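You operate a simulated robot arm through the tools that you are given. There is no shell and no other tool. Be economical: measure what you need, move in short steps, check, and stop when the job is done.

You are at the controls of a simulated robot arm. One attempt, no reset.

TASK
Shut the blue, white and black valves, see which needle drops and tighten that nut.
Fine: watch the needles some seconds with all three shut; bleed that branch before tightening; open the three valves again after; open no other valve, leave the regulator.

Only the result counts: the job must be done as asked and must still hold three seconds after the hand-in. Knocking over, shifting, dropping, spilling or breaking anything else fails it.

THE ROBOT
A 7-joint arm with a two-finger parallel gripper, fixed in place. Base frame: the origin is at the foot of the arm, x ahead of it, y to its left, z up; the work surface is at about z = 720. Units: mm, rad, N and s.
With the tool pointing down near the work surface it reaches from about 160 to 680 mm from the base axis. Its first joint turns from -1.152 to 1.152 rad. Payload 2.4 kg.
The TCP is the grasp point between the finger pads, 30 mm short of the fingertips. In the tool frame z runs along the fingers and y along their closing line. The gripper opens to 94 mm. The fingers are 28 mm wide and 10 mm thick; the gripper's body (50 by 96 mm) begins 55 mm behind the TCP.
Orientation is that of the tool frame in the base frame, as [roll, pitch, yaw] about the fixed x, y, z axes, in that order (R = Rz(yaw) Ry(pitch) Rx(roll)). With the fingers straight down and closing along the base's y, the tool's x points along the base's -x, its y along +y and its z along -z.

THE INTERFACE
- The arm moves only by the tool drive_tool. Its argument "moves" is text: rows parted by semicolons, each of 7 numbers parted by spaces: the shift along the tool's x, y, z in units of 20 mm (1.0 is 20 mm), then the turn, a rotation vector about the tool's x, y, z in units of 6 degrees (1.0 is 6 degrees), then the gripper command, from -1 (shut) to 1 (fully open), values between in proportion. In form: dx dy dz wx wy wz claw; .... A call has 1 to 12 rows; each row shifts and turns the commanded pose from where the row before left it, along the tool's axes as they then stand. A call with a number of a shift or a turn outside -1 to 1 is refused whole. Rows are played at 5 a second. More than 50 mm and 0.15 rad between two rows, or a gripper value outside its range, and nothing of the call is played. Where a pose cannot be reached the arm comes as near as it can. A force on the tool above 40 N (or 10 N above the force at the start of the call, whichever is more), or a blocked arm, ends the call early, and 0.2 s more pass. Each finger travels about 153 mm/s and halts on what it meets, pressing with about 21 N; the grip force reading is that of the motor and also rises with nothing between the fingers. The clock runs only during rows and for 0.2 s after the last one: add rows that do not move to give the fingers time. The reply holds the time, the measured pose of the TCP, the force on the tool along the base axes, the opening and the grip force, in the units named above and with some noise, with the torque about the TCP (base axes, N m) and any sound that the robot's microphone picked up.
- Cameras (640 x 400 px; columns grow to the right, rows downward): "scene" is fixed at [33.9, 466.1, 1461.1]; the picture's right is [-0.80, -0.60, 0.00], its down [-0.23, 0.31, -0.92] and it looks along [0.55, -0.74, -0.39] (base axes); focal length 372 px, centre (320, 200). "wrist" rides on the gripper at [76, 14, -102] in the tool frame; the picture's right is [-0.18, 0.98, 0.00], its down [-0.75, -0.14, -0.64] and it looks along [-0.63, -0.12, 0.77] (tool axes); focal length 243 px, centre (320, 200).
- grab_frame(camera): a new picture of that camera. The clock stands still meanwhile.
- probe_pixels(camera, pixels): there is no depth. For up to 12 entries [column, row, z] of the newest picture of that camera ("zoom" is the newest enlarged one), the place [x, y] in the base frame at which the ray of that pixel passes the height z, good to about 3 mm. The clock stands still meanwhile.
- zoom(camera, box): a new picture of the part [left, top, right, bottom] of that camera's present view, enlarged. The clock stands still meanwhile.
- close_job(): hands the job in; it is judged then, once.

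Work in short steps. Measure before you move; look again where a grasp or a placing could have gone wrong, and mend it. You have 80 turns and 34 pictures in all, those below and enlarged ones among them. Open the gripper and draw the arm clear of the work before you hand the job in, unless the task says otherwise; then end with one line.

The tools are called after "Emit:" as name(argument=value, ...) on one line, values as JSON. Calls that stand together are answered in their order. drive_tool: Moves the arm, as the interface text tells. Its arguments: {"type":"object","properties":{"moves":{"type":"string"}},"required":["moves"]} The other tools are called the same way: grab_frame (camera) takes a picture; probe_pixels (camera, pixels) gives the place at which the rays of pixels pass given heights; zoom (camera, box) takes an enlarged picture of a part of a camera's view; close_job () hands the job in.

At the start:

```text
time: 0.0
position: [345.3, -68.7, 1280.1]
orientation: [3.141, 0.002, -3.141]
force: [-1.0, 0.2, -0.3]
torque: [-0.03, 0.02, 0.01]
grip_width: 94.0
gripper_force: 0.0
```

scene: 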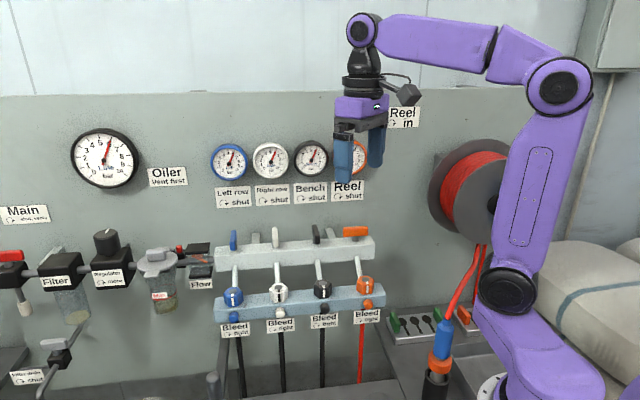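
wrist: 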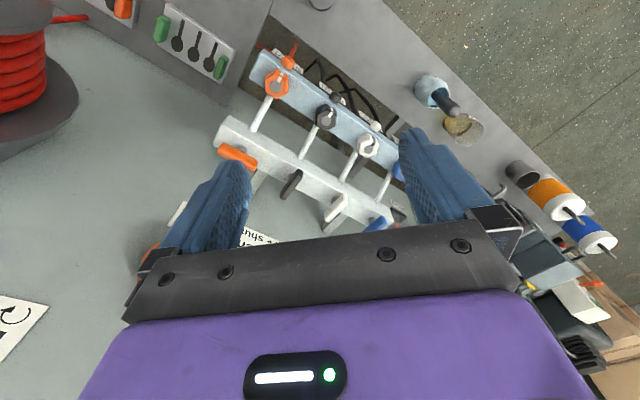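

I zoom in on the manifold and gauges to read the labels and the valve states.

Emit:
zoom(camera="scene", box=[200, 215, 400, 340])

Emit:
zoom(camera="scene", box=[200, 95, 440, 245])

Emit:
zoom(camera="wrist", box=[180, 20, 480, 240])

```text
3.20 times, centred on (300, 278) of scene
```

zoom: 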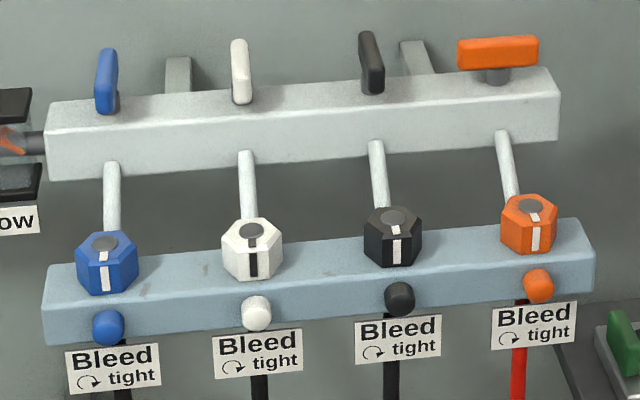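

```text
2.67 times, centred on (320, 170) of scene
```

zoom: 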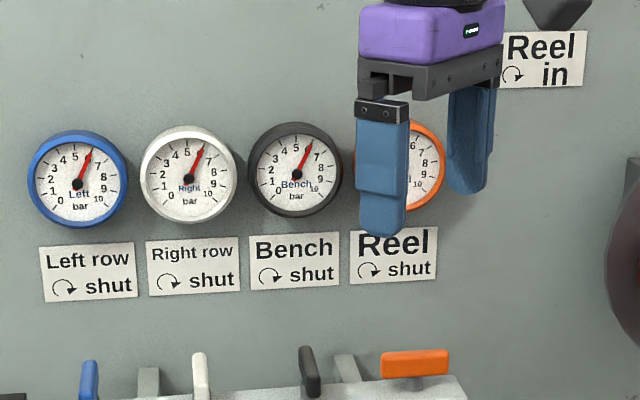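

```text
1.82 times, centred on (330, 130) of wrist
```

zoom: 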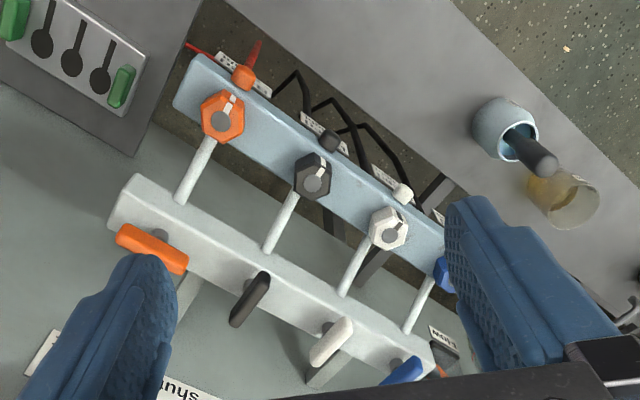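

I triangulate nuts, levers and bleed knobs from both cameras at two heights each.

Emit:
probe_pixels(camera="scene", pixels=[[365, 279.6, 900], [365, 279.6, 1000], [323.4, 283, 900], [323.4, 283, 1000], [278.4, 287.4, 900], [278.4, 287.4, 1000], [315.9, 235.8, 900], [315.9, 235.8, 1000], [355.6, 231.7, 900], [355.6, 231.7, 1000], [368.1, 304.6, 900], [368.1, 304.6, 1000]])

Emit:
probe_pixels(camera="wrist", pixels=[[276.2, 87, 900], [276.2, 87, 1000], [325.6, 118.9, 900], [325.6, 118.9, 1000], [367.9, 145.8, 900], [367.9, 145.8, 1000], [291.6, 184.8, 900], [291.6, 184.8, 1000], [237.7, 156.3, 900], [237.7, 156.3, 1000], [287.7, 62.9, 900], [287.7, 62.9, 1000]])

```text
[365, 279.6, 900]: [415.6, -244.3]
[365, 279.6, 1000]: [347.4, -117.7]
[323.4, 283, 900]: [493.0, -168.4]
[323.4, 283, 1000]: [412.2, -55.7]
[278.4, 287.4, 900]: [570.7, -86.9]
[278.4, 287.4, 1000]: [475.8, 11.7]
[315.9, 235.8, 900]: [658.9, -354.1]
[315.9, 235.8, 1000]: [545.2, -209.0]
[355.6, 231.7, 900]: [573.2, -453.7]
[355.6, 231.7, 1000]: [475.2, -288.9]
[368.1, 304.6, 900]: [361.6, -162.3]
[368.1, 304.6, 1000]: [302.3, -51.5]
```

```text
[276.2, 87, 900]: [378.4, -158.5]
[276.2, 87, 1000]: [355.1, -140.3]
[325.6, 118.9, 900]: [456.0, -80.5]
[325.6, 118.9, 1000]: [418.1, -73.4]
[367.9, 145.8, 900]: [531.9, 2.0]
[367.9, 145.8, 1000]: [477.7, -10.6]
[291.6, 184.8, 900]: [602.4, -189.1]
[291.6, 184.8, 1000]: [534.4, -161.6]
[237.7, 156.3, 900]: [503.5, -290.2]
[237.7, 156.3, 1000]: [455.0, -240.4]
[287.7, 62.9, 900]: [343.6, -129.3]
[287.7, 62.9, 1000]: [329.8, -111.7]
```

Triangulation gives, in mm: nuts at about (361,-144), (425,-75) and (491,-8), z 980; levers at about (434,-219) and (503,-150), z 1040. The rail runs at about 46°. I turn the tool square to the wall and approach partway.

Emit:
drive_tool(moves="0 0 0 0 0 0.9 0;0 0 0 0 0 0.9 0;0 0 0 0 0 0.9 0;0 0 0 0 0 0.9 0;0 0 0 0 0 0.9 0;0 0 0 0 0 0.9 0;0 0 0 0 0 0.9 0;0 0 0 0 0 0.9 0;-0.9 0.5 0 0 0 0 0;-0.9 0.5 0 0 0 0 0;-0.9 0.5 0 0 0 0 0;-0.9 0.5 0 0 0 0 0")

Emit:
grab_frame(camera="wrist")

Emit:
grab_frame(camera="scene")

```text
time: 2.6
position: [425.7, -88.8, 1278.8]
orientation: [-3.139, -0.001, 2.389]
force: [0.5, -0.4, -0.7]
torque: [-0.01, 0.02, -0.02]
grip_width: 46.8
gripper_force: 0.0
```

```text
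28 pictures are left
```

wrist: 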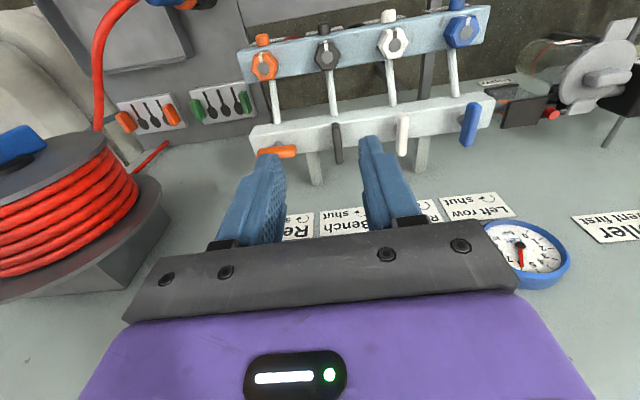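

```text
27 pictures are left
```

scene: 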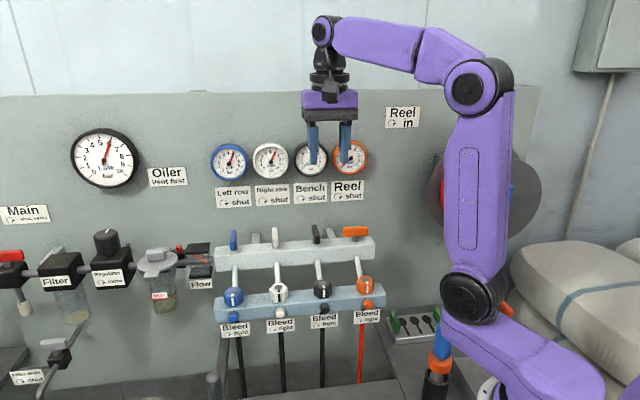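

Now I triangulate the levers from here, plus the wall label and gauge, to get the wall clearance.

Emit:
probe_pixels(camera="wrist", pixels=[[470, 124, 1000], [470, 124, 1040], [402, 134, 1000], [402, 134, 1040], [337, 143, 1000], [337, 143, 1040], [277, 152, 1000], [277, 152, 1040], [475, 206, 1000], [475, 206, 1150], [522, 252, 1000], [522, 252, 1150]])

Emit:
probe_pixels(camera="scene", pixels=[[233, 240, 1000], [233, 240, 1040], [275, 238, 1000], [275, 238, 1040], [316, 235, 1000], [316, 235, 1040], [355.6, 232, 1000], [355.6, 232, 1040], [234, 197, 1000], [234, 197, 1150], [229, 160, 1000], [229, 160, 1150]])

```text
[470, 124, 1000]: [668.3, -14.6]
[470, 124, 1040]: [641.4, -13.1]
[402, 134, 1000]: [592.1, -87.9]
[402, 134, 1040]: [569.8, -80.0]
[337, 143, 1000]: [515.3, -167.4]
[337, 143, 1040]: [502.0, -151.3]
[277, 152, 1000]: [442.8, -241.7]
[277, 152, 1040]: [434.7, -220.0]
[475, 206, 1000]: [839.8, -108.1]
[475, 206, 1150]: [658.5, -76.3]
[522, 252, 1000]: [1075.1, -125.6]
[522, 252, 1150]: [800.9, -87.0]
```

```text
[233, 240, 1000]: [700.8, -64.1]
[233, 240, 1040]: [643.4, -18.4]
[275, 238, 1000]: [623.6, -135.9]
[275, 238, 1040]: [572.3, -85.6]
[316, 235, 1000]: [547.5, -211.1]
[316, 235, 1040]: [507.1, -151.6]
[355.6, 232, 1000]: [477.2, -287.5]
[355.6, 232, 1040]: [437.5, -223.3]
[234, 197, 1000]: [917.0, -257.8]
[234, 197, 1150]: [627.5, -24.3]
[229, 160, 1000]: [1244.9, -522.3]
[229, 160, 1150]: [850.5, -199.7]
```

The levers sit at z≈1040 on a 45° line: orange (435,-220), black (503,-151), white (571,-82), blue (641,-14). The wall is about 94 mm behind and the gauge faces about 77 mm. I move above the black lever.

Emit:
drive_tool(moves="0 0 0 0 0 0.31 0;-0.548 0.059 0.938 0 0 0 0;-0.548 0.059 0.938 0 0 0 0;-0.548 0.059 0.938 0 0 0 0;-0.548 0.059 0.938 0 0 0 0;-0.548 0.059 0.938 0 0 0 0;-0.548 0.059 0.938 0 0 0 0;-0.548 0.059 0.938 0 0 0 0;-0.548 0.059 0.938 0 0 0 0;-0.548 0.059 0.938 0 0 0 0")

Emit:
grab_frame(camera="wrist")

Emit:
zoom(camera="scene", box=[200, 160, 400, 285])

```text
time: 4.8
position: [500.5, -151.4, 1108.9]
orientation: [-3.141, 0.0, 2.356]
force: [0.9, 0.5, -0.5]
torque: [-0.01, -0.01, 0.0]
grip_width: 46.8
gripper_force: 0.1
```

```text
26 pictures are left
```

wrist: 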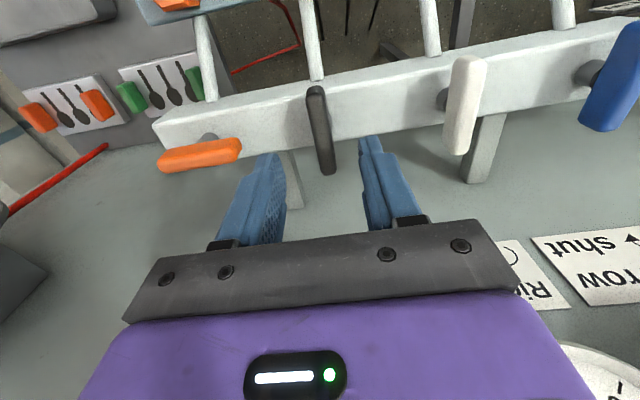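

```text
3.20 times, centred on (300, 222) of scene
```

zoom: 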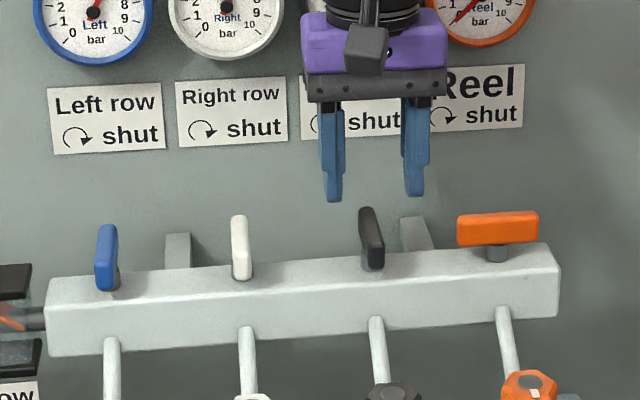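

The fingers straddle the black lever (tips at about (270,155) and (372,138), lever at (320,130)). I descend so the tips are at z≈1031 and close.

Emit:
drive_tool(moves="-0.07 0.1 0.8 0 0 0 0;0 0 0.8 0 0 0 0;0 0 0.8 0 0 0 0;0 0 0 0 0 0 0;0 0 0 0 0 0 -1;0 0 0 0 0 0 -1;0 0 0 0 0 0 -1")

Emit:
zoom(camera="scene", box=[260, 180, 380, 255])

```text
time: 6.4
position: [503.0, -150.5, 1060.5]
orientation: [-3.141, 0.0, 2.356]
force: [-2.8, -0.4, -3.5]
torque: [-0.47, -0.45, 0.0]
grip_width: 17.0
gripper_force: 44.8
```

```text
5.33 times, centred on (320, 218) of scene
```

zoom: 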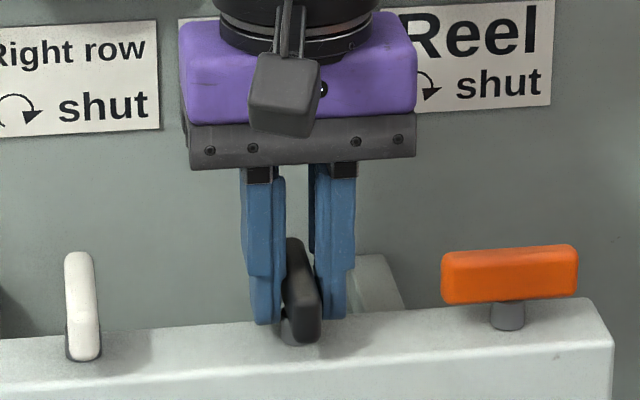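

The black lever is gripped (17 mm). I turn it clockwise seen from above.

Emit:
drive_tool(moves="0 0 0 0 0 1 -1;0 0 0 0 0 1 -1;0 0 0 0 0 1 -1;0 0 0 0 0 1 -1;0 0 0 0 0 1 -1;0 0 0 0 0 1 -1;0 0 0 0 0 1 -1;0 0 0 0 0 1 -1;0 0 0 0 0 1 -1;0 0 0 0 0 1 -1;0 0 0 0 0 1 -1;0 0 0 0 0 1 -1")

Emit:
drive_tool(moves="0 0 0 0 0 1 -1;0 0 0 0 0 1 -1;0 0 0 0 0 1 -1;0 0 0 0 0 0 -1;0 0 0 0 0 0 -1")

Emit:
zoom(camera="scene", box=[200, 125, 400, 250])

```text
time: 9.0
position: [501.1, -151.5, 1061.4]
orientation: [-3.13, 0.003, 1.094]
force: [-37.5, -3.5, 7.7]
torque: [0.85, -0.32, 0.09]
grip_width: 17.2
gripper_force: 45.5
```

```text
time: 10.2
position: [501.4, -151.1, 1061.8]
orientation: [-3.128, 0.008, 0.783]
force: [-43.9, -4.3, 15.4]
torque: [0.49, -0.33, 0.15]
grip_width: 17.2
gripper_force: 44.6
```

```text
3.20 times, centred on (300, 188) of scene
```

zoom: 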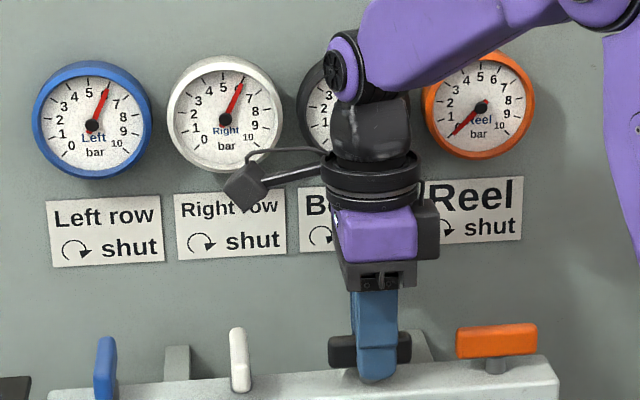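

The black lever is parallel to the rail. A side load of about 44 N has built up, so I release and lift.

Emit:
drive_tool(moves="0 0 0 0 0 0 0;0 0 0 0 0 0 0;0 0 -0.5 0 0 0 0;0 0 -1 0 0 0 0;0 0 -1 0 0 0 0")

Emit:
grab_frame(camera="wrist")

```text
time: 11.4
position: [504.2, -152.8, 1112.0]
orientation: [-3.141, 0.0, 0.785]
force: [-0.7, -0.5, -0.2]
torque: [0.02, -0.01, -0.01]
grip_width: 47.1
gripper_force: 0.0
```

```text
22 pictures are left
```

wrist: 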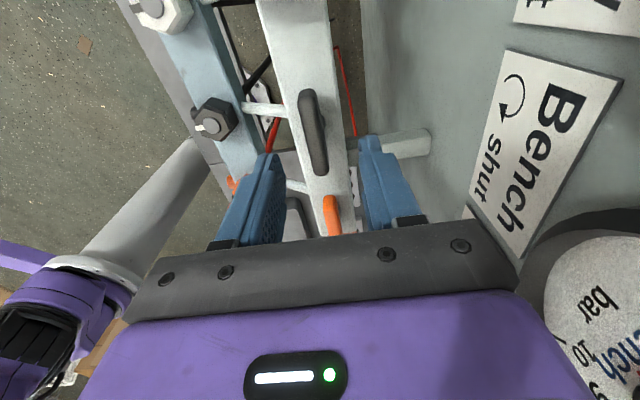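

I probe the shut black lever's ends to check its pivot, for better centring on the next ones.

Emit:
probe_pixels(camera="wrist", pixels=[[308, 92, 1050], [318, 172, 1050], [313, 132, 1045], [325, 198, 1050], [338, 232, 1050]])

```text
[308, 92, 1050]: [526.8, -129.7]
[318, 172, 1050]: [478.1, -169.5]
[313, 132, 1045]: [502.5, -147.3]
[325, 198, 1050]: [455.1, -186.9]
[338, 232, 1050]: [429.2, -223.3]
```

Next the white lever: shift 97 mm along the rail while raised, turn back, check the pose, then descend and grip.

Emit:
drive_tool(moves="0.976 -0.19 0 0 0 0 0;0.976 0 0 0 0 0 0;0.976 0 0 0 0 0 0;0.976 0 0 0 0 0 0;0.976 0 0 0 0 0 0;0 0 0 0 0 -1 0;0 0 0 0 0 -1 0;0 0 0 0 0 -1 0;0 0 0 0 0 -1 0;0 0 0 0 0 -1 0;0 0 0 0 0 -1 0;0 0 0 0 0 -1 0")

Emit:
drive_tool(moves="0 0 0 0 0 -1 0;0 0 0 0 0 -1 0;0 0 0 0 0 -1 0;0 0 0 0 0 -1 0;0 0 0 0 0 -1 0;0 0 0 0 0 -1 0;0 0 0 0 0 -1 0;0 0 0 0 0 -1 0;0 0 0 0 0 0 0")

Emit:
grab_frame(camera="wrist")

```text
time: 14.0
position: [570.9, -79.5, 1111.6]
orientation: [3.141, 0.001, 1.521]
force: [0.1, -0.4, 0.2]
torque: [-0.04, 0.0, 0.02]
grip_width: 47.0
gripper_force: 0.0
```

```text
time: 16.0
position: [570.6, -78.9, 1111.6]
orientation: [3.141, 0.0, 2.359]
force: [-0.6, -0.6, 0.0]
torque: [-0.02, 0.0, -0.01]
grip_width: 47.0
gripper_force: 0.1
```

```text
21 pictures are left
```

wrist: 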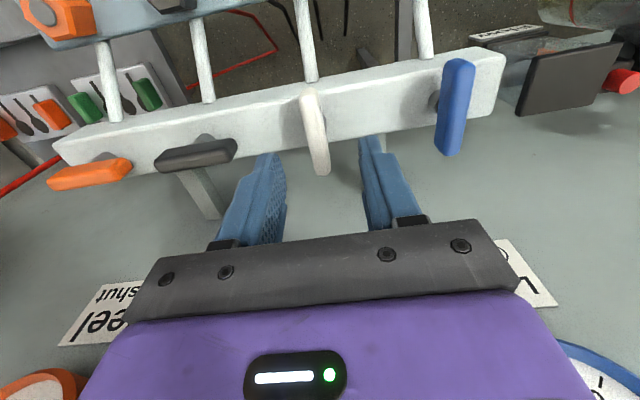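

The white lever sits at (314,133), slightly left of the finger centre. I shift -2 mm, descend and grip.

Emit:
drive_tool(moves="-0.05 -0.12 0.8 0 0 0 0;0 0 0.85 0 0 0 0;0 0 0.85 0 0 0 0;0 0 0 0 0 0 0;0 0 0 0 0 0 -1;0 0 0 0 0 0 -1;0 0 0 0 0 0 -1")

Emit:
drive_tool(moves="0 0 0 0 0 1 -1;0 0 0 0 0 1 -1;0 0 0 0 0 1 -1;0 0 0 0 0 1 -1;0 0 0 0 0 1 -1;0 0 0 0 0 1 -1;0 0 0 0 0 1 -1;0 0 0 0 0 1 -1;0 0 0 0 0 1 -1;0 0 0 0 0 1 -1;0 0 0 0 0 1 -1;0 0 0 0 0 1 -1")

Emit:
drive_tool(moves="0 0 0 0 0 1 -1;0 0 0 0 0 1 -1;0 0 0 0 0 1 -1;0 0 0 0 0 0 -1")

```text
time: 17.6
position: [570.0, -81.9, 1061.6]
orientation: [-3.139, 0.0, 2.353]
force: [-2.0, -1.0, -0.9]
torque: [-0.33, -0.36, -0.01]
grip_width: 17.2
gripper_force: 44.7
```

```text
time: 20.2
position: [568.6, -82.6, 1061.6]
orientation: [-3.139, 0.002, 1.096]
force: [-20.4, -8.3, 1.1]
torque: [0.63, -0.26, 0.04]
grip_width: 16.9
gripper_force: 45.1
```

```text
time: 21.2
position: [569.2, -82.2, 1063.0]
orientation: [-3.138, 0.003, 0.783]
force: [-24.9, -6.6, 1.7]
torque: [0.12, -0.05, 0.1]
grip_width: 17.4
gripper_force: 45.2
```

White is shut. I release, lift, and go to the blue lever.

Emit:
drive_tool(moves="0 0 0 0 0 0 0;0 0 0 0 0 0 0;0 0 -0.5 0 0 0 0;0 0 -1 0 0 0 0;0 0 -1 0 0 0 0;0.97 0 0 0 0 0 0;0.97 0 0 0 0 0 0;0.97 0 0 0 0 0 0;0.97 0 0 0 0 0 0;0.97 0 0 0 0 0 0;0 0 0 0 0 -1 0;0 0 0 0 0 -1 0")

Emit:
drive_tool(moves="0 0 0 0 0 -1 0;0 0 0 0 0 -1 0;0 0 0 0 0 -1 0;0 0 0 0 0 -1 0;0 0 0 0 0 -1 0;0 0 0 0 0 -1 0;0 0 0 0 0 -1 0;0 0 0 0 0 -1 0;0 0 0 0 0 -1 0;0 0 0 0 0 -1 0;0 0 0 0 0 -1 0;0 0 0 0 0 -1 0")

Emit:
drive_tool(moves="0 0 0 0 0 -1 0;0 0 0 0 0 0 0")

Emit:
grab_frame(camera="wrist")

```text
time: 23.8
position: [638.9, -13.3, 1112.1]
orientation: [-3.141, 0.0, 0.995]
force: [1.1, 0.4, 0.9]
torque: [-0.03, 0.01, 0.02]
grip_width: 46.7
gripper_force: 0.1
```

```text
time: 26.4
position: [638.0, -12.9, 1112.5]
orientation: [-3.141, 0.002, 2.254]
force: [-0.3, -1.0, 1.0]
torque: [-0.05, 0.02, 0.0]
grip_width: 47.3
gripper_force: 0.2
```

```text
time: 27.0
position: [638.1, -13.0, 1112.3]
orientation: [3.141, 0.001, 2.356]
force: [-0.5, 0.1, 0.3]
torque: [-0.04, 0.02, -0.01]
grip_width: 47.2
gripper_force: 0.0
```

```text
20 pictures are left
```

wrist: 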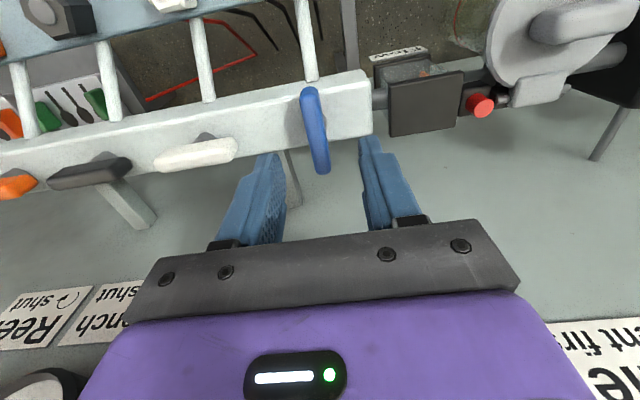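

The blue lever is centred at (315,130). I descend, grip and turn clockwise.

Emit:
drive_tool(moves="-0.05 -0.08 0.85 0 0 0 0;0 0 0.85 0 0 0 0;0 0 0.85 0 0 0 0;0 0 0 0 0 0 0;0 0 0 0 0 0 -1;0 0 0 0 0 0 -1;0 0 0 0 0 0 -1")

Emit:
drive_tool(moves="0 0 0 0 0 1 -1;0 0 0 0 0 1 -1;0 0 0 0 0 1 -1;0 0 0 0 0 1 -1;0 0 0 0 0 1 -1;0 0 0 0 0 1 -1;0 0 0 0 0 1 -1;0 0 0 0 0 1 -1;0 0 0 0 0 1 -1;0 0 0 0 0 1 -1;0 0 0 0 0 1 -1;0 0 0 0 0 1 -1")

Emit:
drive_tool(moves="0 0 0 0 0 1 -1;0 0 0 0 0 1 -1;0 0 0 0 0 1 -1;0 0 0 0 0 0 -1")

Emit:
drive_tool(moves="0 0 0 0 0 0 0;0 0 0 0 0 0 0;0 0 -0.5 0 0 0 0;0 0 -1 0 0 0 0;0 0 -1 0 0 0 0;0 0.8 -1 0 0 0 0;0 0.8 -1 0 0 0 0;0 0.8 -1 0 0 0 0")

```text
time: 28.6
position: [638.6, -16.2, 1060.0]
orientation: [-3.139, -0.001, 2.356]
force: [-6.9, -1.7, -0.5]
torque: [-0.41, -0.37, 0.01]
grip_width: 17.5
gripper_force: 45.0
```

```text
time: 31.2
position: [635.5, -15.7, 1060.3]
orientation: [-3.133, 0.002, 1.095]
force: [-30.9, -8.9, -4.0]
torque: [0.95, -0.47, 0.06]
grip_width: 17.7
gripper_force: 45.3
```

```text
time: 32.2
position: [634.9, -15.5, 1060.1]
orientation: [-3.132, 0.009, 0.783]
force: [-35.7, -9.3, -1.5]
torque: [0.4, -0.39, 0.13]
grip_width: 17.3
gripper_force: 44.9
```

```text
time: 34.0
position: [646.5, -39.4, 1150.1]
orientation: [-3.142, 0.0, 0.784]
force: [-0.3, 0.8, 0.4]
torque: [0.01, -0.04, -0.02]
grip_width: 47.0
gripper_force: 0.1
out of reach, approached as far as the arm can: row 7, 8
```

I moved the wrong way: tool y points toward the wall here. No contact force shows. I back off from the wall and then look at the needles.

Emit:
drive_tool(moves="0 -0.9 0 0 0 0 0;0 -0.9 0 0 0 0 0;0 -0.9 0 0 0 0 0;0 -0.9 0 0 0 0 0;0 -0.9 0 0 0 0 0;0 -0.9 0 0 0 0 0;-0.7 -0.7 0 0 0 0 0;-0.7 -0.7 0 0 0 0 0;-0.7 -0.7 -0.5 0 0 0 0;-0.7 -0.7 -0.5 0 0 0 0;-0.7 -0.7 -0.5 0 0 0 0;-0.7 -0.7 -0.5 0 0 0 0")

Emit:
grab_frame(camera="scene")

```text
time: 36.6
position: [454.0, 37.2, 1189.5]
orientation: [-3.141, -0.001, 0.783]
force: [-0.3, -0.4, -0.3]
torque: [-0.01, 0.0, -0.03]
grip_width: 46.6
gripper_force: 0.1
```

```text
19 pictures are left
```

scene: 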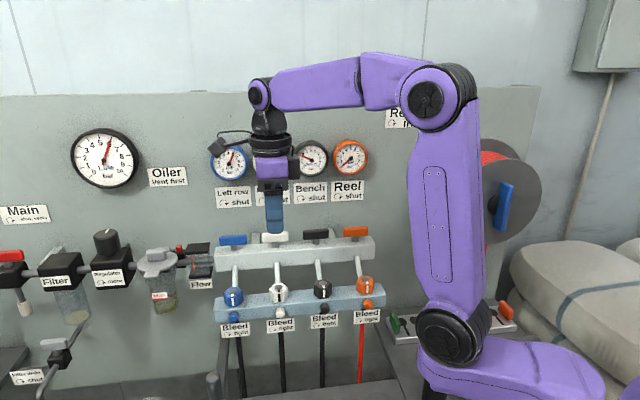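

Bench (black) reads low, but the arm hides the white gauge. I move clear along -u and let some time pass.

Emit:
drive_tool(moves="-1 0 -0.5 0 0 0 0;-1 0 -0.5 0 0 0 0;-1 0 -0.5 0 0 0 0;-1 0 -0.5 0 0 0 0;-1 0 -0.5 0 0 0 0;-1 0 -0.5 0 0 0 0;-1 0 -0.5 0 0 0 0;-1 0 0 0 0 0 0;-1 0 0 0 0 0 0;-1 0 0 0 0 0 0;-1 0 0 0 0 0 0;-1 0 0 0 0 0 0")

Emit:
zoom(camera="scene", box=[200, 125, 400, 250])

Emit:
drive_tool(moves="0 0 0 0 0 0 0;0 0 0 0 0 0 0;0 0 0 0 0 0 0;0 0 0 0 0 0 0;0 0 0 0 0 0 0;0 0 0 0 0 0 0;0 0 0 0 0 0 0;0 0 0 0 0 0 0;0 0 0 0 0 0 0;0 0 0 0 0 0 0;0 0 0 0 0 0 0;0 0 0 0 0 0 0")

Emit:
drive_tool(moves="0 0 0 0 0 0 0;0 0 0 0 0 0 0;0 0 0 0 0 0 0;0 0 0 0 0 0 0;0 0 0 0 0 0 0;0 0 0 0 0 0 0;0 0 0 0 0 0 0;0 0 0 0 0 0 0;0 0 0 0 0 0 0;0 0 0 0 0 0 0;0 0 0 0 0 0 0;0 0 0 0 0 0 0")

Emit:
zoom(camera="scene", box=[200, 125, 400, 250])

```text
time: 39.2
position: [281.4, -132.6, 1259.5]
orientation: [3.141, 0.001, 0.786]
force: [-0.1, -0.3, 0.1]
torque: [0.03, -0.03, -0.03]
grip_width: 47.2
gripper_force: 0.0
```

```text
3.20 times, centred on (300, 188) of scene
```

zoom: 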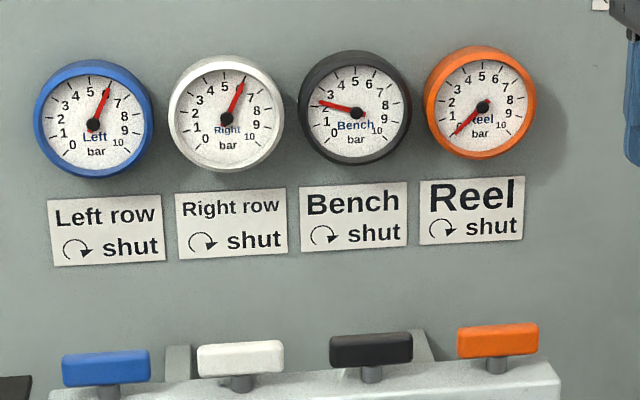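

```text
time: 41.8
position: [282.9, -132.2, 1259.5]
orientation: [-3.141, 0.001, 0.782]
force: [-0.2, -0.5, 0.2]
torque: [0.0, 0.01, 0.01]
grip_width: 46.8
gripper_force: 0.2
```

```text
time: 44.4
position: [282.8, -133.0, 1260.1]
orientation: [-3.14, -0.001, 0.785]
force: [-0.4, 0.5, 0.2]
torque: [-0.02, -0.04, -0.03]
grip_width: 47.0
gripper_force: 0.0
```

```text
3.20 times, centred on (300, 188) of scene
```

zoom: 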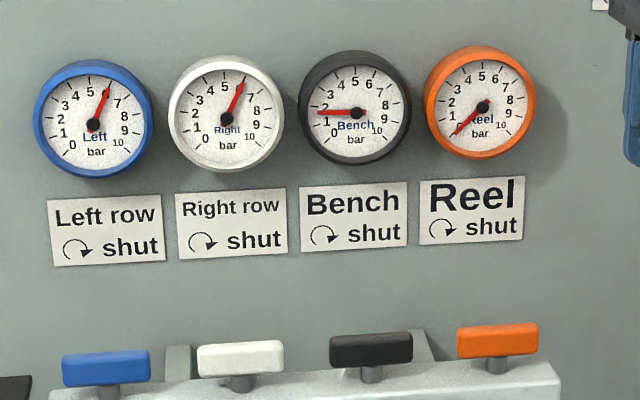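

Only the black (Bench) needle falls (about 2.4 → 2.0), while Left and Right hold at about 6. I look closely at the black bleed knob and its label.

Emit:
zoom(camera="scene", box=[295, 270, 359, 335])

```text
6.15 times, centred on (327, 302) of scene
```

zoom: 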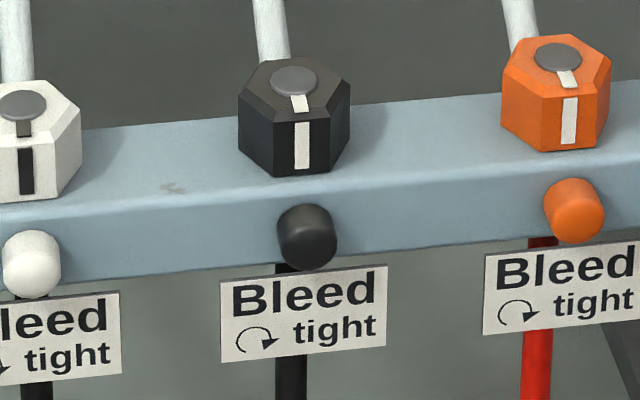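

The bleed is a smooth round button on the rail front, so probably a push. I check its position on the scene ray and move in front of and above it with the fingers shut.

Emit:
probe_pixels(camera="scene", pixels=[[325.1, 307.2, 935], [325.1, 307.2, 930], [325.1, 307.2, 940], [322.5, 283, 980], [324, 292.5, 965]])

Emit:
drive_tool(moves="0.9 -0.2 0.9 0 0 0 -1;0.9 -0.2 0.9 0 0 0 -1;0.9 -0.2 0.9 0 0 0 -1;0.9 -0.2 0.9 0 0 0 -1;0.9 -0.2 0.9 0 0 0 -1;0.9 -0.2 0.9 0 0 0 -1;0.9 -0.2 0.9 0 0 0 -1;0.9 0 0.9 0 0 0 -1;0 0 0.9 0 0 0 -1;0 0 0.9 0 0 0 -1;0 0 0.9 0 0 0 -1")

Emit:
grab_frame(camera="wrist")

```text
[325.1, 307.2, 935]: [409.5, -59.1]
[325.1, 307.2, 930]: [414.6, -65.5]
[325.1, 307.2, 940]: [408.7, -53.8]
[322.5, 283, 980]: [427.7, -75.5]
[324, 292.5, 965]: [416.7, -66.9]
```

```text
time: 46.8
position: [365.6, -11.3, 1060.9]
orientation: [3.141, 0.0, 0.783]
force: [0.6, 0.1, 0.2]
torque: [-0.02, -0.01, -0.01]
grip_width: 0.0
gripper_force: 20.7
```

```text
15 pictures are left
```

wrist: 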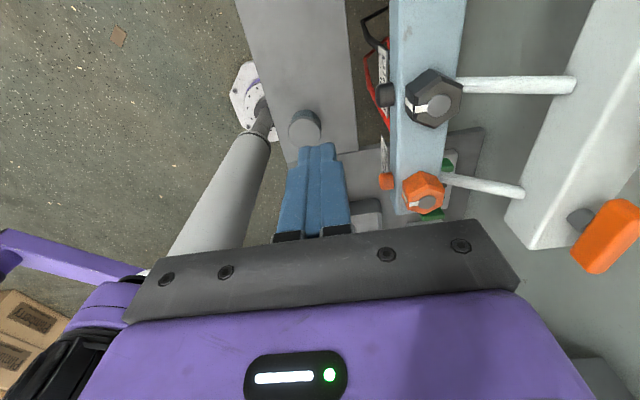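

The black bleed button is at about (386,95) in the wrist view. I probe it and the nut from here.

Emit:
probe_pixels(camera="wrist", pixels=[[386, 95, 935], [377, 96, 935], [395, 94, 935], [439, 104, 980], [432, 98, 975], [425, 201, 980], [305, 125, 760]])

```text
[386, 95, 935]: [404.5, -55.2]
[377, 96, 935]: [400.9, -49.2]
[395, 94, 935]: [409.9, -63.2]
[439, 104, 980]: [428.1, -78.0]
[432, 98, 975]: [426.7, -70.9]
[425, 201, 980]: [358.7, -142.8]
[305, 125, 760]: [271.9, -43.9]
```

The gap to the button is about 40 mm. I descend to z≈958 (tips at 928, above the label) and approach slowly.

Emit:
drive_tool(moves="0 0 0.86 0 0 0 -1;0 0 0.86 0 0 0 -1;0 0 0.86 0 0 0 -1;0 0 0.86 0 0 0 -1;0 0 0.86 0 0 0 -1;0 0 0.86 0 0 0 -1;0 0.6 0 0 0 0 -1;0 0.6 0 0 0 0 -1;0 0.5 0 0 0 0 -1;0 0 0 0 0 0 -1")

Emit:
drive_tool(moves="0 0.2 0 0 0 0 -1;0 0.2 0 0 0 0 -1;0 0.2 0 0 0 0 -1")

```text
time: 49.0
position: [388.0, -35.5, 959.8]
orientation: [-3.142, 0.0, 0.786]
force: [-0.4, 0.5, 0.0]
torque: [-0.01, 0.02, -0.02]
grip_width: 0.0
gripper_force: 21.2
```

```text
time: 49.8
position: [397.5, -43.8, 959.6]
orientation: [-3.14, 0.001, 0.783]
force: [-1.0, 1.5, 0.0]
torque: [0.0, 0.02, 0.02]
grip_width: 0.0
gripper_force: 21.0
```

Only about 1.8 N so far. I press further in small steps.

Emit:
drive_tool(moves="0 0.15 0 0 0 0 -1;0 0 0 0 0 0 -1")

Emit:
drive_tool(moves="0 0.15 0 0 0 0 -1;0 0 0 0 0 0 -1")

Emit:
zoom(camera="scene", box=[240, 130, 440, 350])

```text
time: 50.4
position: [400.2, -45.3, 959.7]
orientation: [-3.139, 0.0, 0.783]
force: [-3.4, 2.5, -0.3]
torque: [0.08, 0.1, 0.0]
grip_width: 0.1
gripper_force: 20.7
```

```text
time: 51.0
position: [400.5, -46.3, 959.9]
orientation: [-3.139, 0.002, 0.785]
force: [-10.4, 9.4, 0.5]
torque: [0.17, 0.19, 0.01]
grip_width: 0.2
gripper_force: 21.5
```

```text
1.82 times, centred on (340, 240) of scene
```

zoom: 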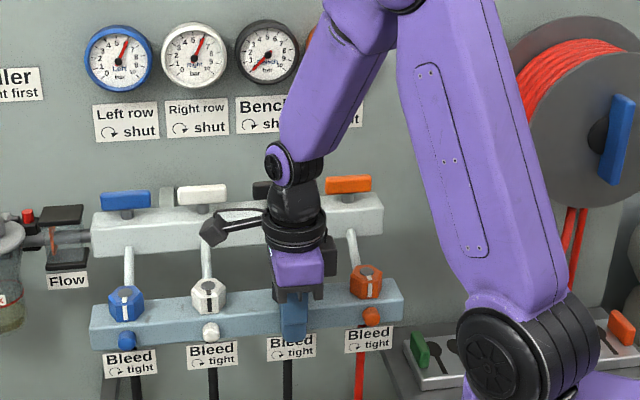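

Pushing works: the Bench needle is falling to zero. I hold for a couple of seconds and check.

Emit:
drive_tool(moves="0 0 0 0 0 0 -1;0 0 0 0 0 0 -1;0 0 0 0 0 0 -1;0 0 0 0 0 0 -1;0 0 0 0 0 0 -1;0 0 0 0 0 0 -1;0 0 0 0 0 0 -1;0 0 0 0 0 0 -1;0 0 0 0 0 0 -1;0 0 0 0 0 0 -1")

Emit:
zoom(camera="scene", box=[260, 125, 360, 200])

```text
time: 53.2
position: [400.9, -47.7, 959.2]
orientation: [-3.139, 0.003, 0.784]
force: [-11.2, 12.5, -0.3]
torque: [0.22, 0.21, -0.02]
grip_width: 0.0
gripper_force: 21.0
```

```text
5.33 times, centred on (310, 162) of scene
```

zoom: 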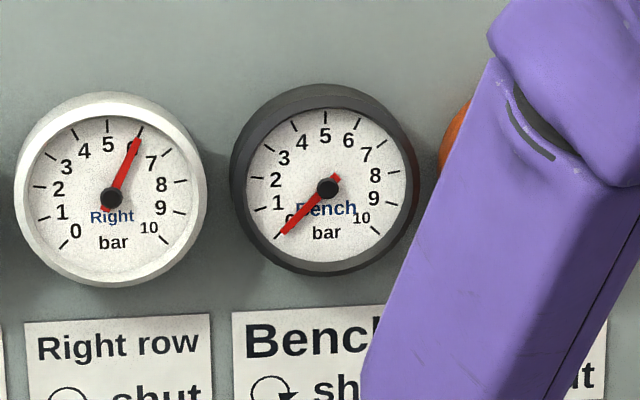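

Bench reads 0. I back off the button, rise, and turn the tool to yaw 165° so the closing axis spans two hex flats, clear of the pipe.

Emit:
drive_tool(moves="0 -1 0 0 0 0 -1;0 -1 0 0 0 0 -1;0 0 -1 0 0 0 -1;0 0 -1 0 0 0 -1;0 0 -1 0 0 0 -1;0 0 -1 0 0 0 -1;0 0 -1 0 0 0 0;0 0 0 0 0 -1 0;0 0 0 0 0 -1 0;0 0 0 0 0 -1 0;0 0 0 0 0 -1 0;0 0 0 0 0 -1 0")

Emit:
drive_tool(moves="0 0 0 0 0 -1 0;0 0 0 0 0 -1 0;0 0 0 0 0 -1 0;0 0 0 0 0 -1 0;0 0 0 0 0 -1 0;0 0 0 0 0 -1 0;0 0 0 0 0 -1 0;0 0 0 0 0 -1 0;0 0 0 0 0 -1 0;0 0 0 0 0 -1 0;0 0 0 0 0 -1 0;0 0 0 0 0 -1 0")

Emit:
drive_tool(moves="0 0 0 0 0 -1 0;0 0 0 0 0 -1 0;0 0 0 0 0 -1 0;-0.85 -0.5 0 0 0 0 0;-0.85 -0.5 0 0 0 0 0;-0.85 -0.5 0 0 0 0 0;-0.83 -0.52 0 0 0 0 0;0 0 0 0 0 0 0")

Emit:
grab_frame(camera="wrist")

```text
time: 55.8
position: [373.0, -18.5, 1059.7]
orientation: [3.141, 0.0, 1.309]
force: [0.8, -0.3, 0.5]
torque: [0.01, -0.03, -0.05]
grip_width: 47.3
gripper_force: 0.0
```

```text
time: 58.4
position: [374.0, -19.5, 1059.6]
orientation: [3.141, 0.0, 2.566]
force: [0.4, 0.8, -0.1]
torque: [0.0, 0.0, 0.02]
grip_width: 46.9
gripper_force: 0.0
```

```text
time: 60.2
position: [428.0, -74.7, 1058.2]
orientation: [3.141, -0.002, 2.879]
force: [0.0, -0.1, 0.1]
torque: [0.0, 0.01, -0.01]
grip_width: 46.9
gripper_force: 0.0
```

```text
12 pictures are left
```

wrist: 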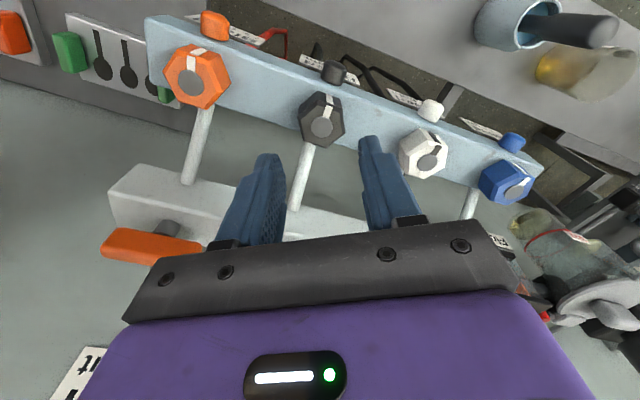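

Fingers are over the black nut (322,122). I probe its centre and mark, and the others' for comparison.

Emit:
probe_pixels(camera="wrist", pixels=[[322, 125, 981], [329, 104, 980], [301, 108, 976], [342, 127, 976], [428, 161, 981], [439, 144, 980], [205, 89, 981], [194, 66, 980]])

```text
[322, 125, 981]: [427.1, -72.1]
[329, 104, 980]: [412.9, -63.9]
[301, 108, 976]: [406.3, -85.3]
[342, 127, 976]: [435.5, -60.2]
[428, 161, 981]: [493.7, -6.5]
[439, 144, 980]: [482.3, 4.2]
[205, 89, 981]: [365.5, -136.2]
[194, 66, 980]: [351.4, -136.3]
```

The black mark points around 140–150°, white at about 137°. I align a bit further (yaw≈170°), descend to z≈990 and grip.

Emit:
drive_tool(moves="0 0 0 0 0 -0.8 0;0 0 0.85 0 0 0 0;0 0 0.85 0 0 0 0;0 0 0.85 0 0 0 0;0 0 0.85 0 0 0 0;0 0 0 0 0 0 0;0 0 0 0 0 0 -1;0 0 0 0 0 0 -1;0 0 0 0 0 0 -1")

Emit:
zoom(camera="scene", box=[275, 235, 371, 305])

```text
time: 62.2
position: [427.8, -74.0, 991.4]
orientation: [-3.141, 0.001, 2.964]
force: [2.9, 15.5, -7.2]
torque: [0.15, -0.66, -0.39]
grip_width: 35.8
gripper_force: 45.1
```

```text
5.71 times, centred on (323, 270) of scene
```

zoom: 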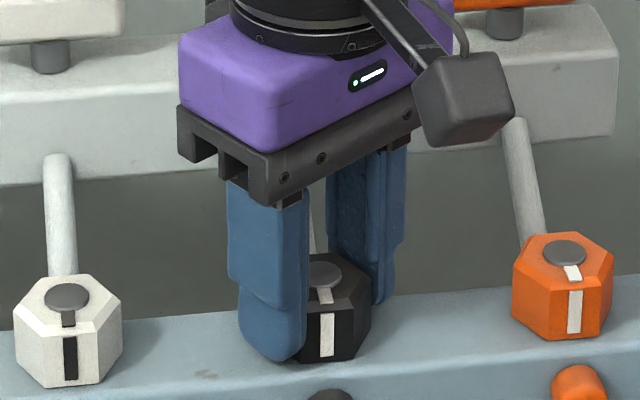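

The nut is gripped at 35.8 mm. I turn clockwise in steps and watch the torque.

Emit:
drive_tool(moves="0 0 0 0 0 0.8 -1;0 0 0 0 0 0.8 -1;0 0 0 0 0 0.8 -1;0 0 0 0 0 0 -1")

Emit:
drive_tool(moves="0 0 0 0 0 0.8 -1;0 0 0 0 0 0.8 -1;0 0 0 0 0 0.8 -1;0 0 0 0 0 0 -1")

Emit:
drive_tool(moves="0 0 0 0 0 0.8 -1;0 0 0 0 0 0.8 -1;0 0 0 0 0 0.8 -1;0 0 0 0 0 0 -1")

Emit:
zoom(camera="scene", box=[275, 235, 371, 305])

```text
time: 63.2
position: [428.0, -75.0, 992.3]
orientation: [3.141, -0.006, 2.711]
force: [1.7, 23.1, -7.4]
torque: [0.81, 0.64, -0.01]
grip_width: 34.7
gripper_force: 44.8
```

```text
time: 64.2
position: [428.1, -74.0, 991.7]
orientation: [-3.14, -0.002, 2.457]
force: [-3.8, 24.5, -20.1]
torque: [0.41, -0.49, -0.02]
grip_width: 34.7
gripper_force: 44.6
```

```text
time: 65.2
position: [427.4, -74.2, 990.5]
orientation: [-3.139, -0.002, 2.207]
force: [-2.1, 24.7, -15.3]
torque: [1.23, 0.41, 0.0]
grip_width: 34.4
gripper_force: 44.7
```

```text
5.71 times, centred on (323, 270) of scene
```

zoom: 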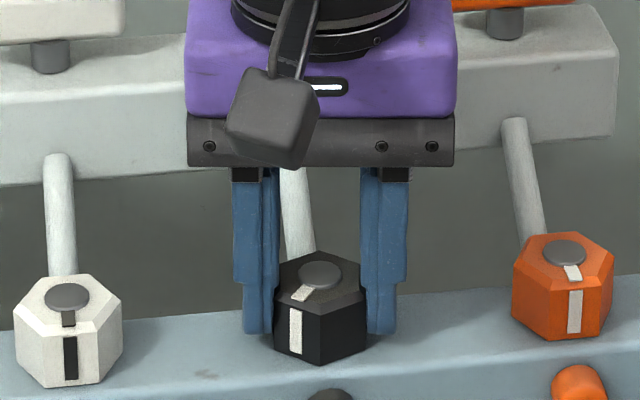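

The nut follows freely (its mark moved left) with no torque about z yet. I continue.

Emit:
drive_tool(moves="0 0 0 0 0 0.8 -1;0 0 0 0 0 0.8 -1;0 0 0 0 0 0.8 -1;0 0 0 0 0 0.8 -1;0 0 0 0 0 0 -1")

Emit:
drive_tool(moves="0 0 0 0 0 0.6 -1;0 0 0 0 0 0 -1")

```text
time: 66.4
position: [427.0, -74.4, 991.3]
orientation: [-3.14, -0.003, 1.872]
force: [-2.4, 24.5, -18.5]
torque: [0.85, -0.2, 0.03]
grip_width: 34.6
gripper_force: 45.0
```

```text
time: 67.0
position: [428.1, -74.5, 990.4]
orientation: [-3.14, -0.004, 1.81]
force: [-0.9, 25.7, -21.3]
torque: [0.52, -0.36, 0.02]
grip_width: 34.5
gripper_force: 45.4
```

The nut is still free after about 65°. I open, lift, turn back 60° and regrip, nudging +y 2 mm to relieve the side load.

Emit:
drive_tool(moves="0 0 0 0 0 0 0;0 0 0 0 0 0 0;0 0 -0.8 0 0 0 0;0 0 -0.8 0 0 0 0;0 0 0 0 0 -1 0;0 0 0 0 0 -1 0;0 0 0 0 0 -1 0;0 0 0 0 0 -1 0;0 0 0 0 0 -1 0;0 0 0 0 0 -1 0;0 0 0 0 0 -1 0;0 0 0 0 0 -1 0")

Emit:
drive_tool(moves="0 0 0 0 0 -1 0;0 0 0 0 0 -1 0;0 0.1 0 0 0 0 0;0 0 0.8 0 0 0 0;0 0 0.8 0 0 0 0;0 0 0 0 0 0 0;0 0 0 0 0 0 -1;0 0 0 0 0 0 -1;0 0 0 0 0 0 -1")

Emit:
drive_tool(moves="0 0 0 0 0 0.8 -1;0 0 0 0 0 0.8 -1;0 0 0 0 0 0.8 -1;0 0 0 0 0 0 -1")

```text
time: 69.6
position: [427.1, -75.6, 1023.3]
orientation: [-3.142, 0.0, 2.653]
force: [-0.1, -0.2, -0.3]
torque: [0.02, 0.03, -0.02]
grip_width: 47.0
gripper_force: 0.1
```

```text
time: 71.6
position: [429.6, -73.7, 992.1]
orientation: [3.141, 0.002, 2.857]
force: [-4.1, -11.9, -4.2]
torque: [-0.55, -0.87, 0.05]
grip_width: 34.9
gripper_force: 45.3
```

```text
time: 72.6
position: [428.2, -75.2, 991.6]
orientation: [-3.14, 0.002, 2.61]
force: [0.4, -19.3, -4.9]
torque: [-0.17, 0.1, 1.71]
grip_width: 35.9
gripper_force: 45.2
```

Torque about z has risen to 1.71 N m, so the nut is seating. One more small push to confirm.

Emit:
drive_tool(moves="0 0 0 0 0 0.5 -1;0 0 0 0 0 0 -1;0 0 0 0 0 0 -1")

Emit:
zoom(camera="scene", box=[275, 235, 371, 305])

```text
time: 73.4
position: [428.0, -75.2, 990.3]
orientation: [-3.14, 0.001, 2.557]
force: [-3.0, -19.8, 2.2]
torque: [0.14, 0.11, 1.46]
grip_width: 36.5
gripper_force: 45.3
```

```text
5.71 times, centred on (323, 270) of scene
```

zoom: 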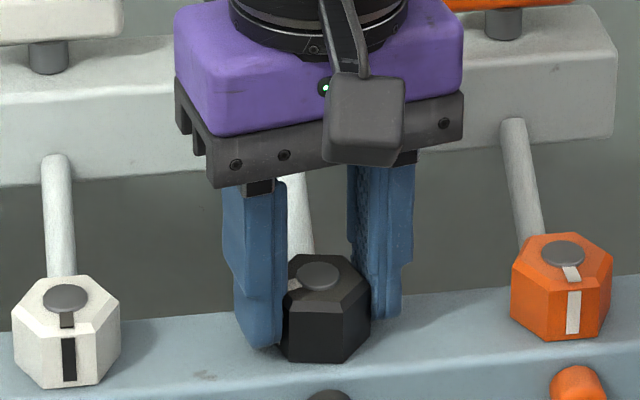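

The nut has seated and the jaws are slipping slightly. I regrip square on the flats in place and give one final firm turn to confirm the stop.

Emit:
drive_tool(moves="0 0 0 0 0 0 0;0 0 0 0 0 0 0;0 0.05 0 0 0 -1 0;0 0 0 0 0 -0.3 0;0 0 0 0 0 0 -1;0 0 0 0 0 0 -1;0 0 0 0 0 0 -1")

Emit:
drive_tool(moves="0 0 0 0 0 0.5 -1;0 0 0 0 0 0.5 -1;0 0 0 0 0 0.3 -1;0 0 0 0 0 0 -1")

```text
time: 75.0
position: [428.6, -75.0, 990.9]
orientation: [-3.141, -0.001, 2.689]
force: [-8.4, -17.3, 1.7]
torque: [-0.33, 0.35, 0.34]
grip_width: 34.5
gripper_force: 45.2
```

```text
time: 76.0
position: [429.6, -75.8, 992.3]
orientation: [-3.138, 0.002, 2.556]
force: [-2.4, -28.4, -13.3]
torque: [-0.25, -0.48, 1.46]
grip_width: 36.4
gripper_force: 44.6
```

The nut is against a firm stop (1.46 N m, jaws slip). I release, lift, and turn to yaw 45° for the black lever.

Emit:
drive_tool(moves="0 0 0 0 0 0 0;0 0 0 0 0 0 0;0 0 -1 0 0 0 0;0 0 -1 0 0 0 0;0 0 -1 0 0 0 0;0 0 -1 0 0 0 0;0 0 -1 0 0 0 0;0 0 -1 0 0 0 0;0 0 0 0 0 1 0;0 0 0 0 0 1 0;0 0 0 0 0 1 0;0 0 0 0 0 1 0")

Emit:
drive_tool(moves="0 0 0 0 0 1 0;0 0 0 0 0 1 0;0 0 0 0 0 1 0;0 0 0 0 0 1 0;0 0 0 0 0 1 0;0 0 0 0 0 1 0;0 0 0 0 0 1 0;0 0 0 0 0 1 0;0 0 0 0 0 1 0;0 0 0 0 0 1 0;0 0 0 0 0 1 0;0 0 0 0 0 1 0")

```text
time: 78.6
position: [429.5, -73.2, 1110.7]
orientation: [-3.142, -0.001, 2.131]
force: [0.1, 0.5, 0.8]
torque: [0.01, -0.02, 0.0]
grip_width: 46.9
gripper_force: 0.1
```

```text
time: 81.2
position: [427.7, -72.2, 1112.1]
orientation: [-3.141, 0.0, 0.877]
force: [0.4, -1.0, 0.4]
torque: [-0.02, 0.02, 0.0]
grip_width: 46.9
gripper_force: 0.1
```

Finishing the rotation, then moving 107 mm over the black lever.

Emit:
drive_tool(moves="0 0 0 0 0 0.87 0;-0.1 0.9 0 0 0 0 0;0 0.9 0 0 0 0 0;0 0.9 0 0 0 0 0;0 0.9 0 0 0 0 0;0 0.9 0 0 0 0 0;0 0.85 0 0 0 0 0;0 0 0 0 0 0 0")

Emit:
grab_frame(camera="wrist")

```text
time: 83.0
position: [504.0, -149.8, 1111.9]
orientation: [3.141, 0.0, 0.787]
force: [0.1, -0.7, 0.1]
torque: [0.0, 0.01, -0.01]
grip_width: 47.2
gripper_force: 0.1
```

```text
8 pictures are left
```

wrist: 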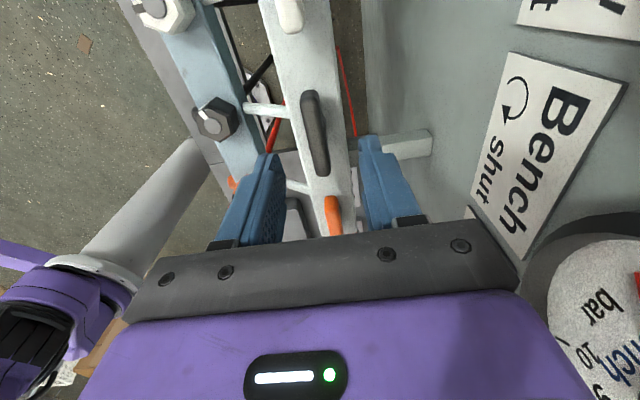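

Well centred over the black lever (315,132). I descend, grip and turn counter-clockwise 90°.

Emit:
drive_tool(moves="-0.03 -0.05 0.85 0 0 0 0;0 0 0.85 0 0 0 0;0 0 0.85 0 0 0 0;0 0 0 0 0 0 0;0 0 0 0 0 0 -1;0 0 0 0 0 0 -1;0 0 0 0 0 0 -1")

Emit:
drive_tool(moves="0 0 0 0 0 -1 -1;0 0 0 0 0 -1 -1;0 0 0 0 0 -1 -1;0 0 0 0 0 -1 -1;0 0 0 0 0 -1 -1;0 0 0 0 0 -1 -1;0 0 0 0 0 -1 -1;0 0 0 0 0 -1 -1;0 0 0 0 0 -1 -1;0 0 0 0 0 -1 -1;0 0 0 0 0 -1 -1;0 0 0 0 0 -1 -1")

Emit:
drive_tool(moves="0 0 0 0 0 -1 -1;0 0 0 0 0 -1 -1;0 0 0 0 0 -1 -1;0 0 0 0 0 0 -1")

```text
time: 84.6
position: [501.3, -148.4, 1060.5]
orientation: [-3.136, 0.003, 0.788]
force: [-9.8, 6.4, -2.0]
torque: [0.31, -0.22, -0.01]
grip_width: 17.1
gripper_force: 44.9
```

```text
time: 87.2
position: [502.7, -148.6, 1060.6]
orientation: [-3.141, -0.001, 2.045]
force: [-10.2, 12.0, 2.1]
torque: [0.2, 0.17, 0.0]
grip_width: 17.5
gripper_force: 45.0
```

```text
time: 88.2
position: [503.1, -148.9, 1059.6]
orientation: [3.141, 0.001, 2.359]
force: [-2.6, 11.9, 5.9]
torque: [0.98, 0.95, -0.17]
grip_width: 17.5
gripper_force: 44.9
```

Black is open again. I release, lift, shift to the white lever and turn to yaw 45°.

Emit:
drive_tool(moves="0 0 0 0 0 0 0;0 0 0 0 0 0 0;0 0 -0.85 0 0 0 0;0 0 -0.85 0 0 0 0;0 0 -0.85 0 0 0 0;0 0.96 0 0 0 0 0;0 0.96 0 0 0 0 0;0 0.96 0 0 0 0 0;0 0.96 0 0 0 0 0;0 0.96 0 0 0 0 0;0 0 0 0 0 1 0;0 0 0 0 0 1 0")

Emit:
drive_tool(moves="0 0 0 0 0 1 0;0 0 0 0 0 1 0;0 0 0 0 0 1 0;0 0 0 0 0 1 0;0 0 0 0 0 1 0;0 0 0 0 0 1 0;0 0 0 0 0 1 0;0 0 0 0 0 1 0;0 0 0 0 0 1 0;0 0 0 0 0 1 0;0 0 0 0 0 1 0;0 0 0 0 0 1 0")

Emit:
drive_tool(moves="0 0 0 0 0 1 0;0 0 0 0 0 0 0")

Emit:
grab_frame(camera="wrist")

```text
time: 90.8
position: [570.4, -82.3, 1110.8]
orientation: [3.141, 0.0, 2.147]
force: [0.2, 0.6, 0.8]
torque: [-0.04, -0.01, 0.02]
grip_width: 47.1
gripper_force: 0.2
```

```text
time: 93.4
position: [570.5, -82.1, 1111.9]
orientation: [3.141, 0.0, 0.89]
force: [-0.3, -0.3, -0.3]
torque: [0.01, 0.0, 0.02]
grip_width: 47.1
gripper_force: 0.0
```

```text
time: 94.0
position: [570.2, -82.4, 1112.5]
orientation: [3.14, -0.001, 0.785]
force: [0.4, 0.0, -0.9]
torque: [0.03, 0.0, 0.0]
grip_width: 47.2
gripper_force: 0.0
```

```text
7 pictures are left
```

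wrist: 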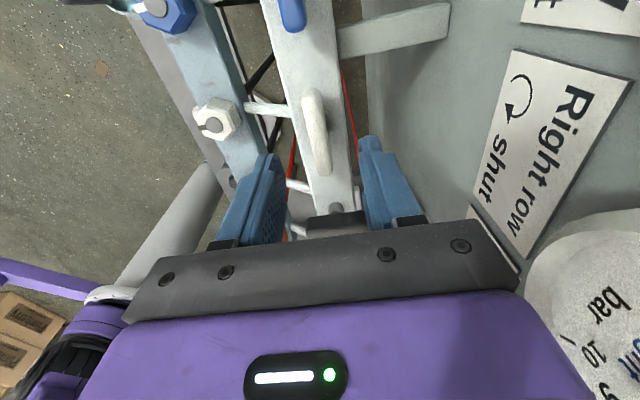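

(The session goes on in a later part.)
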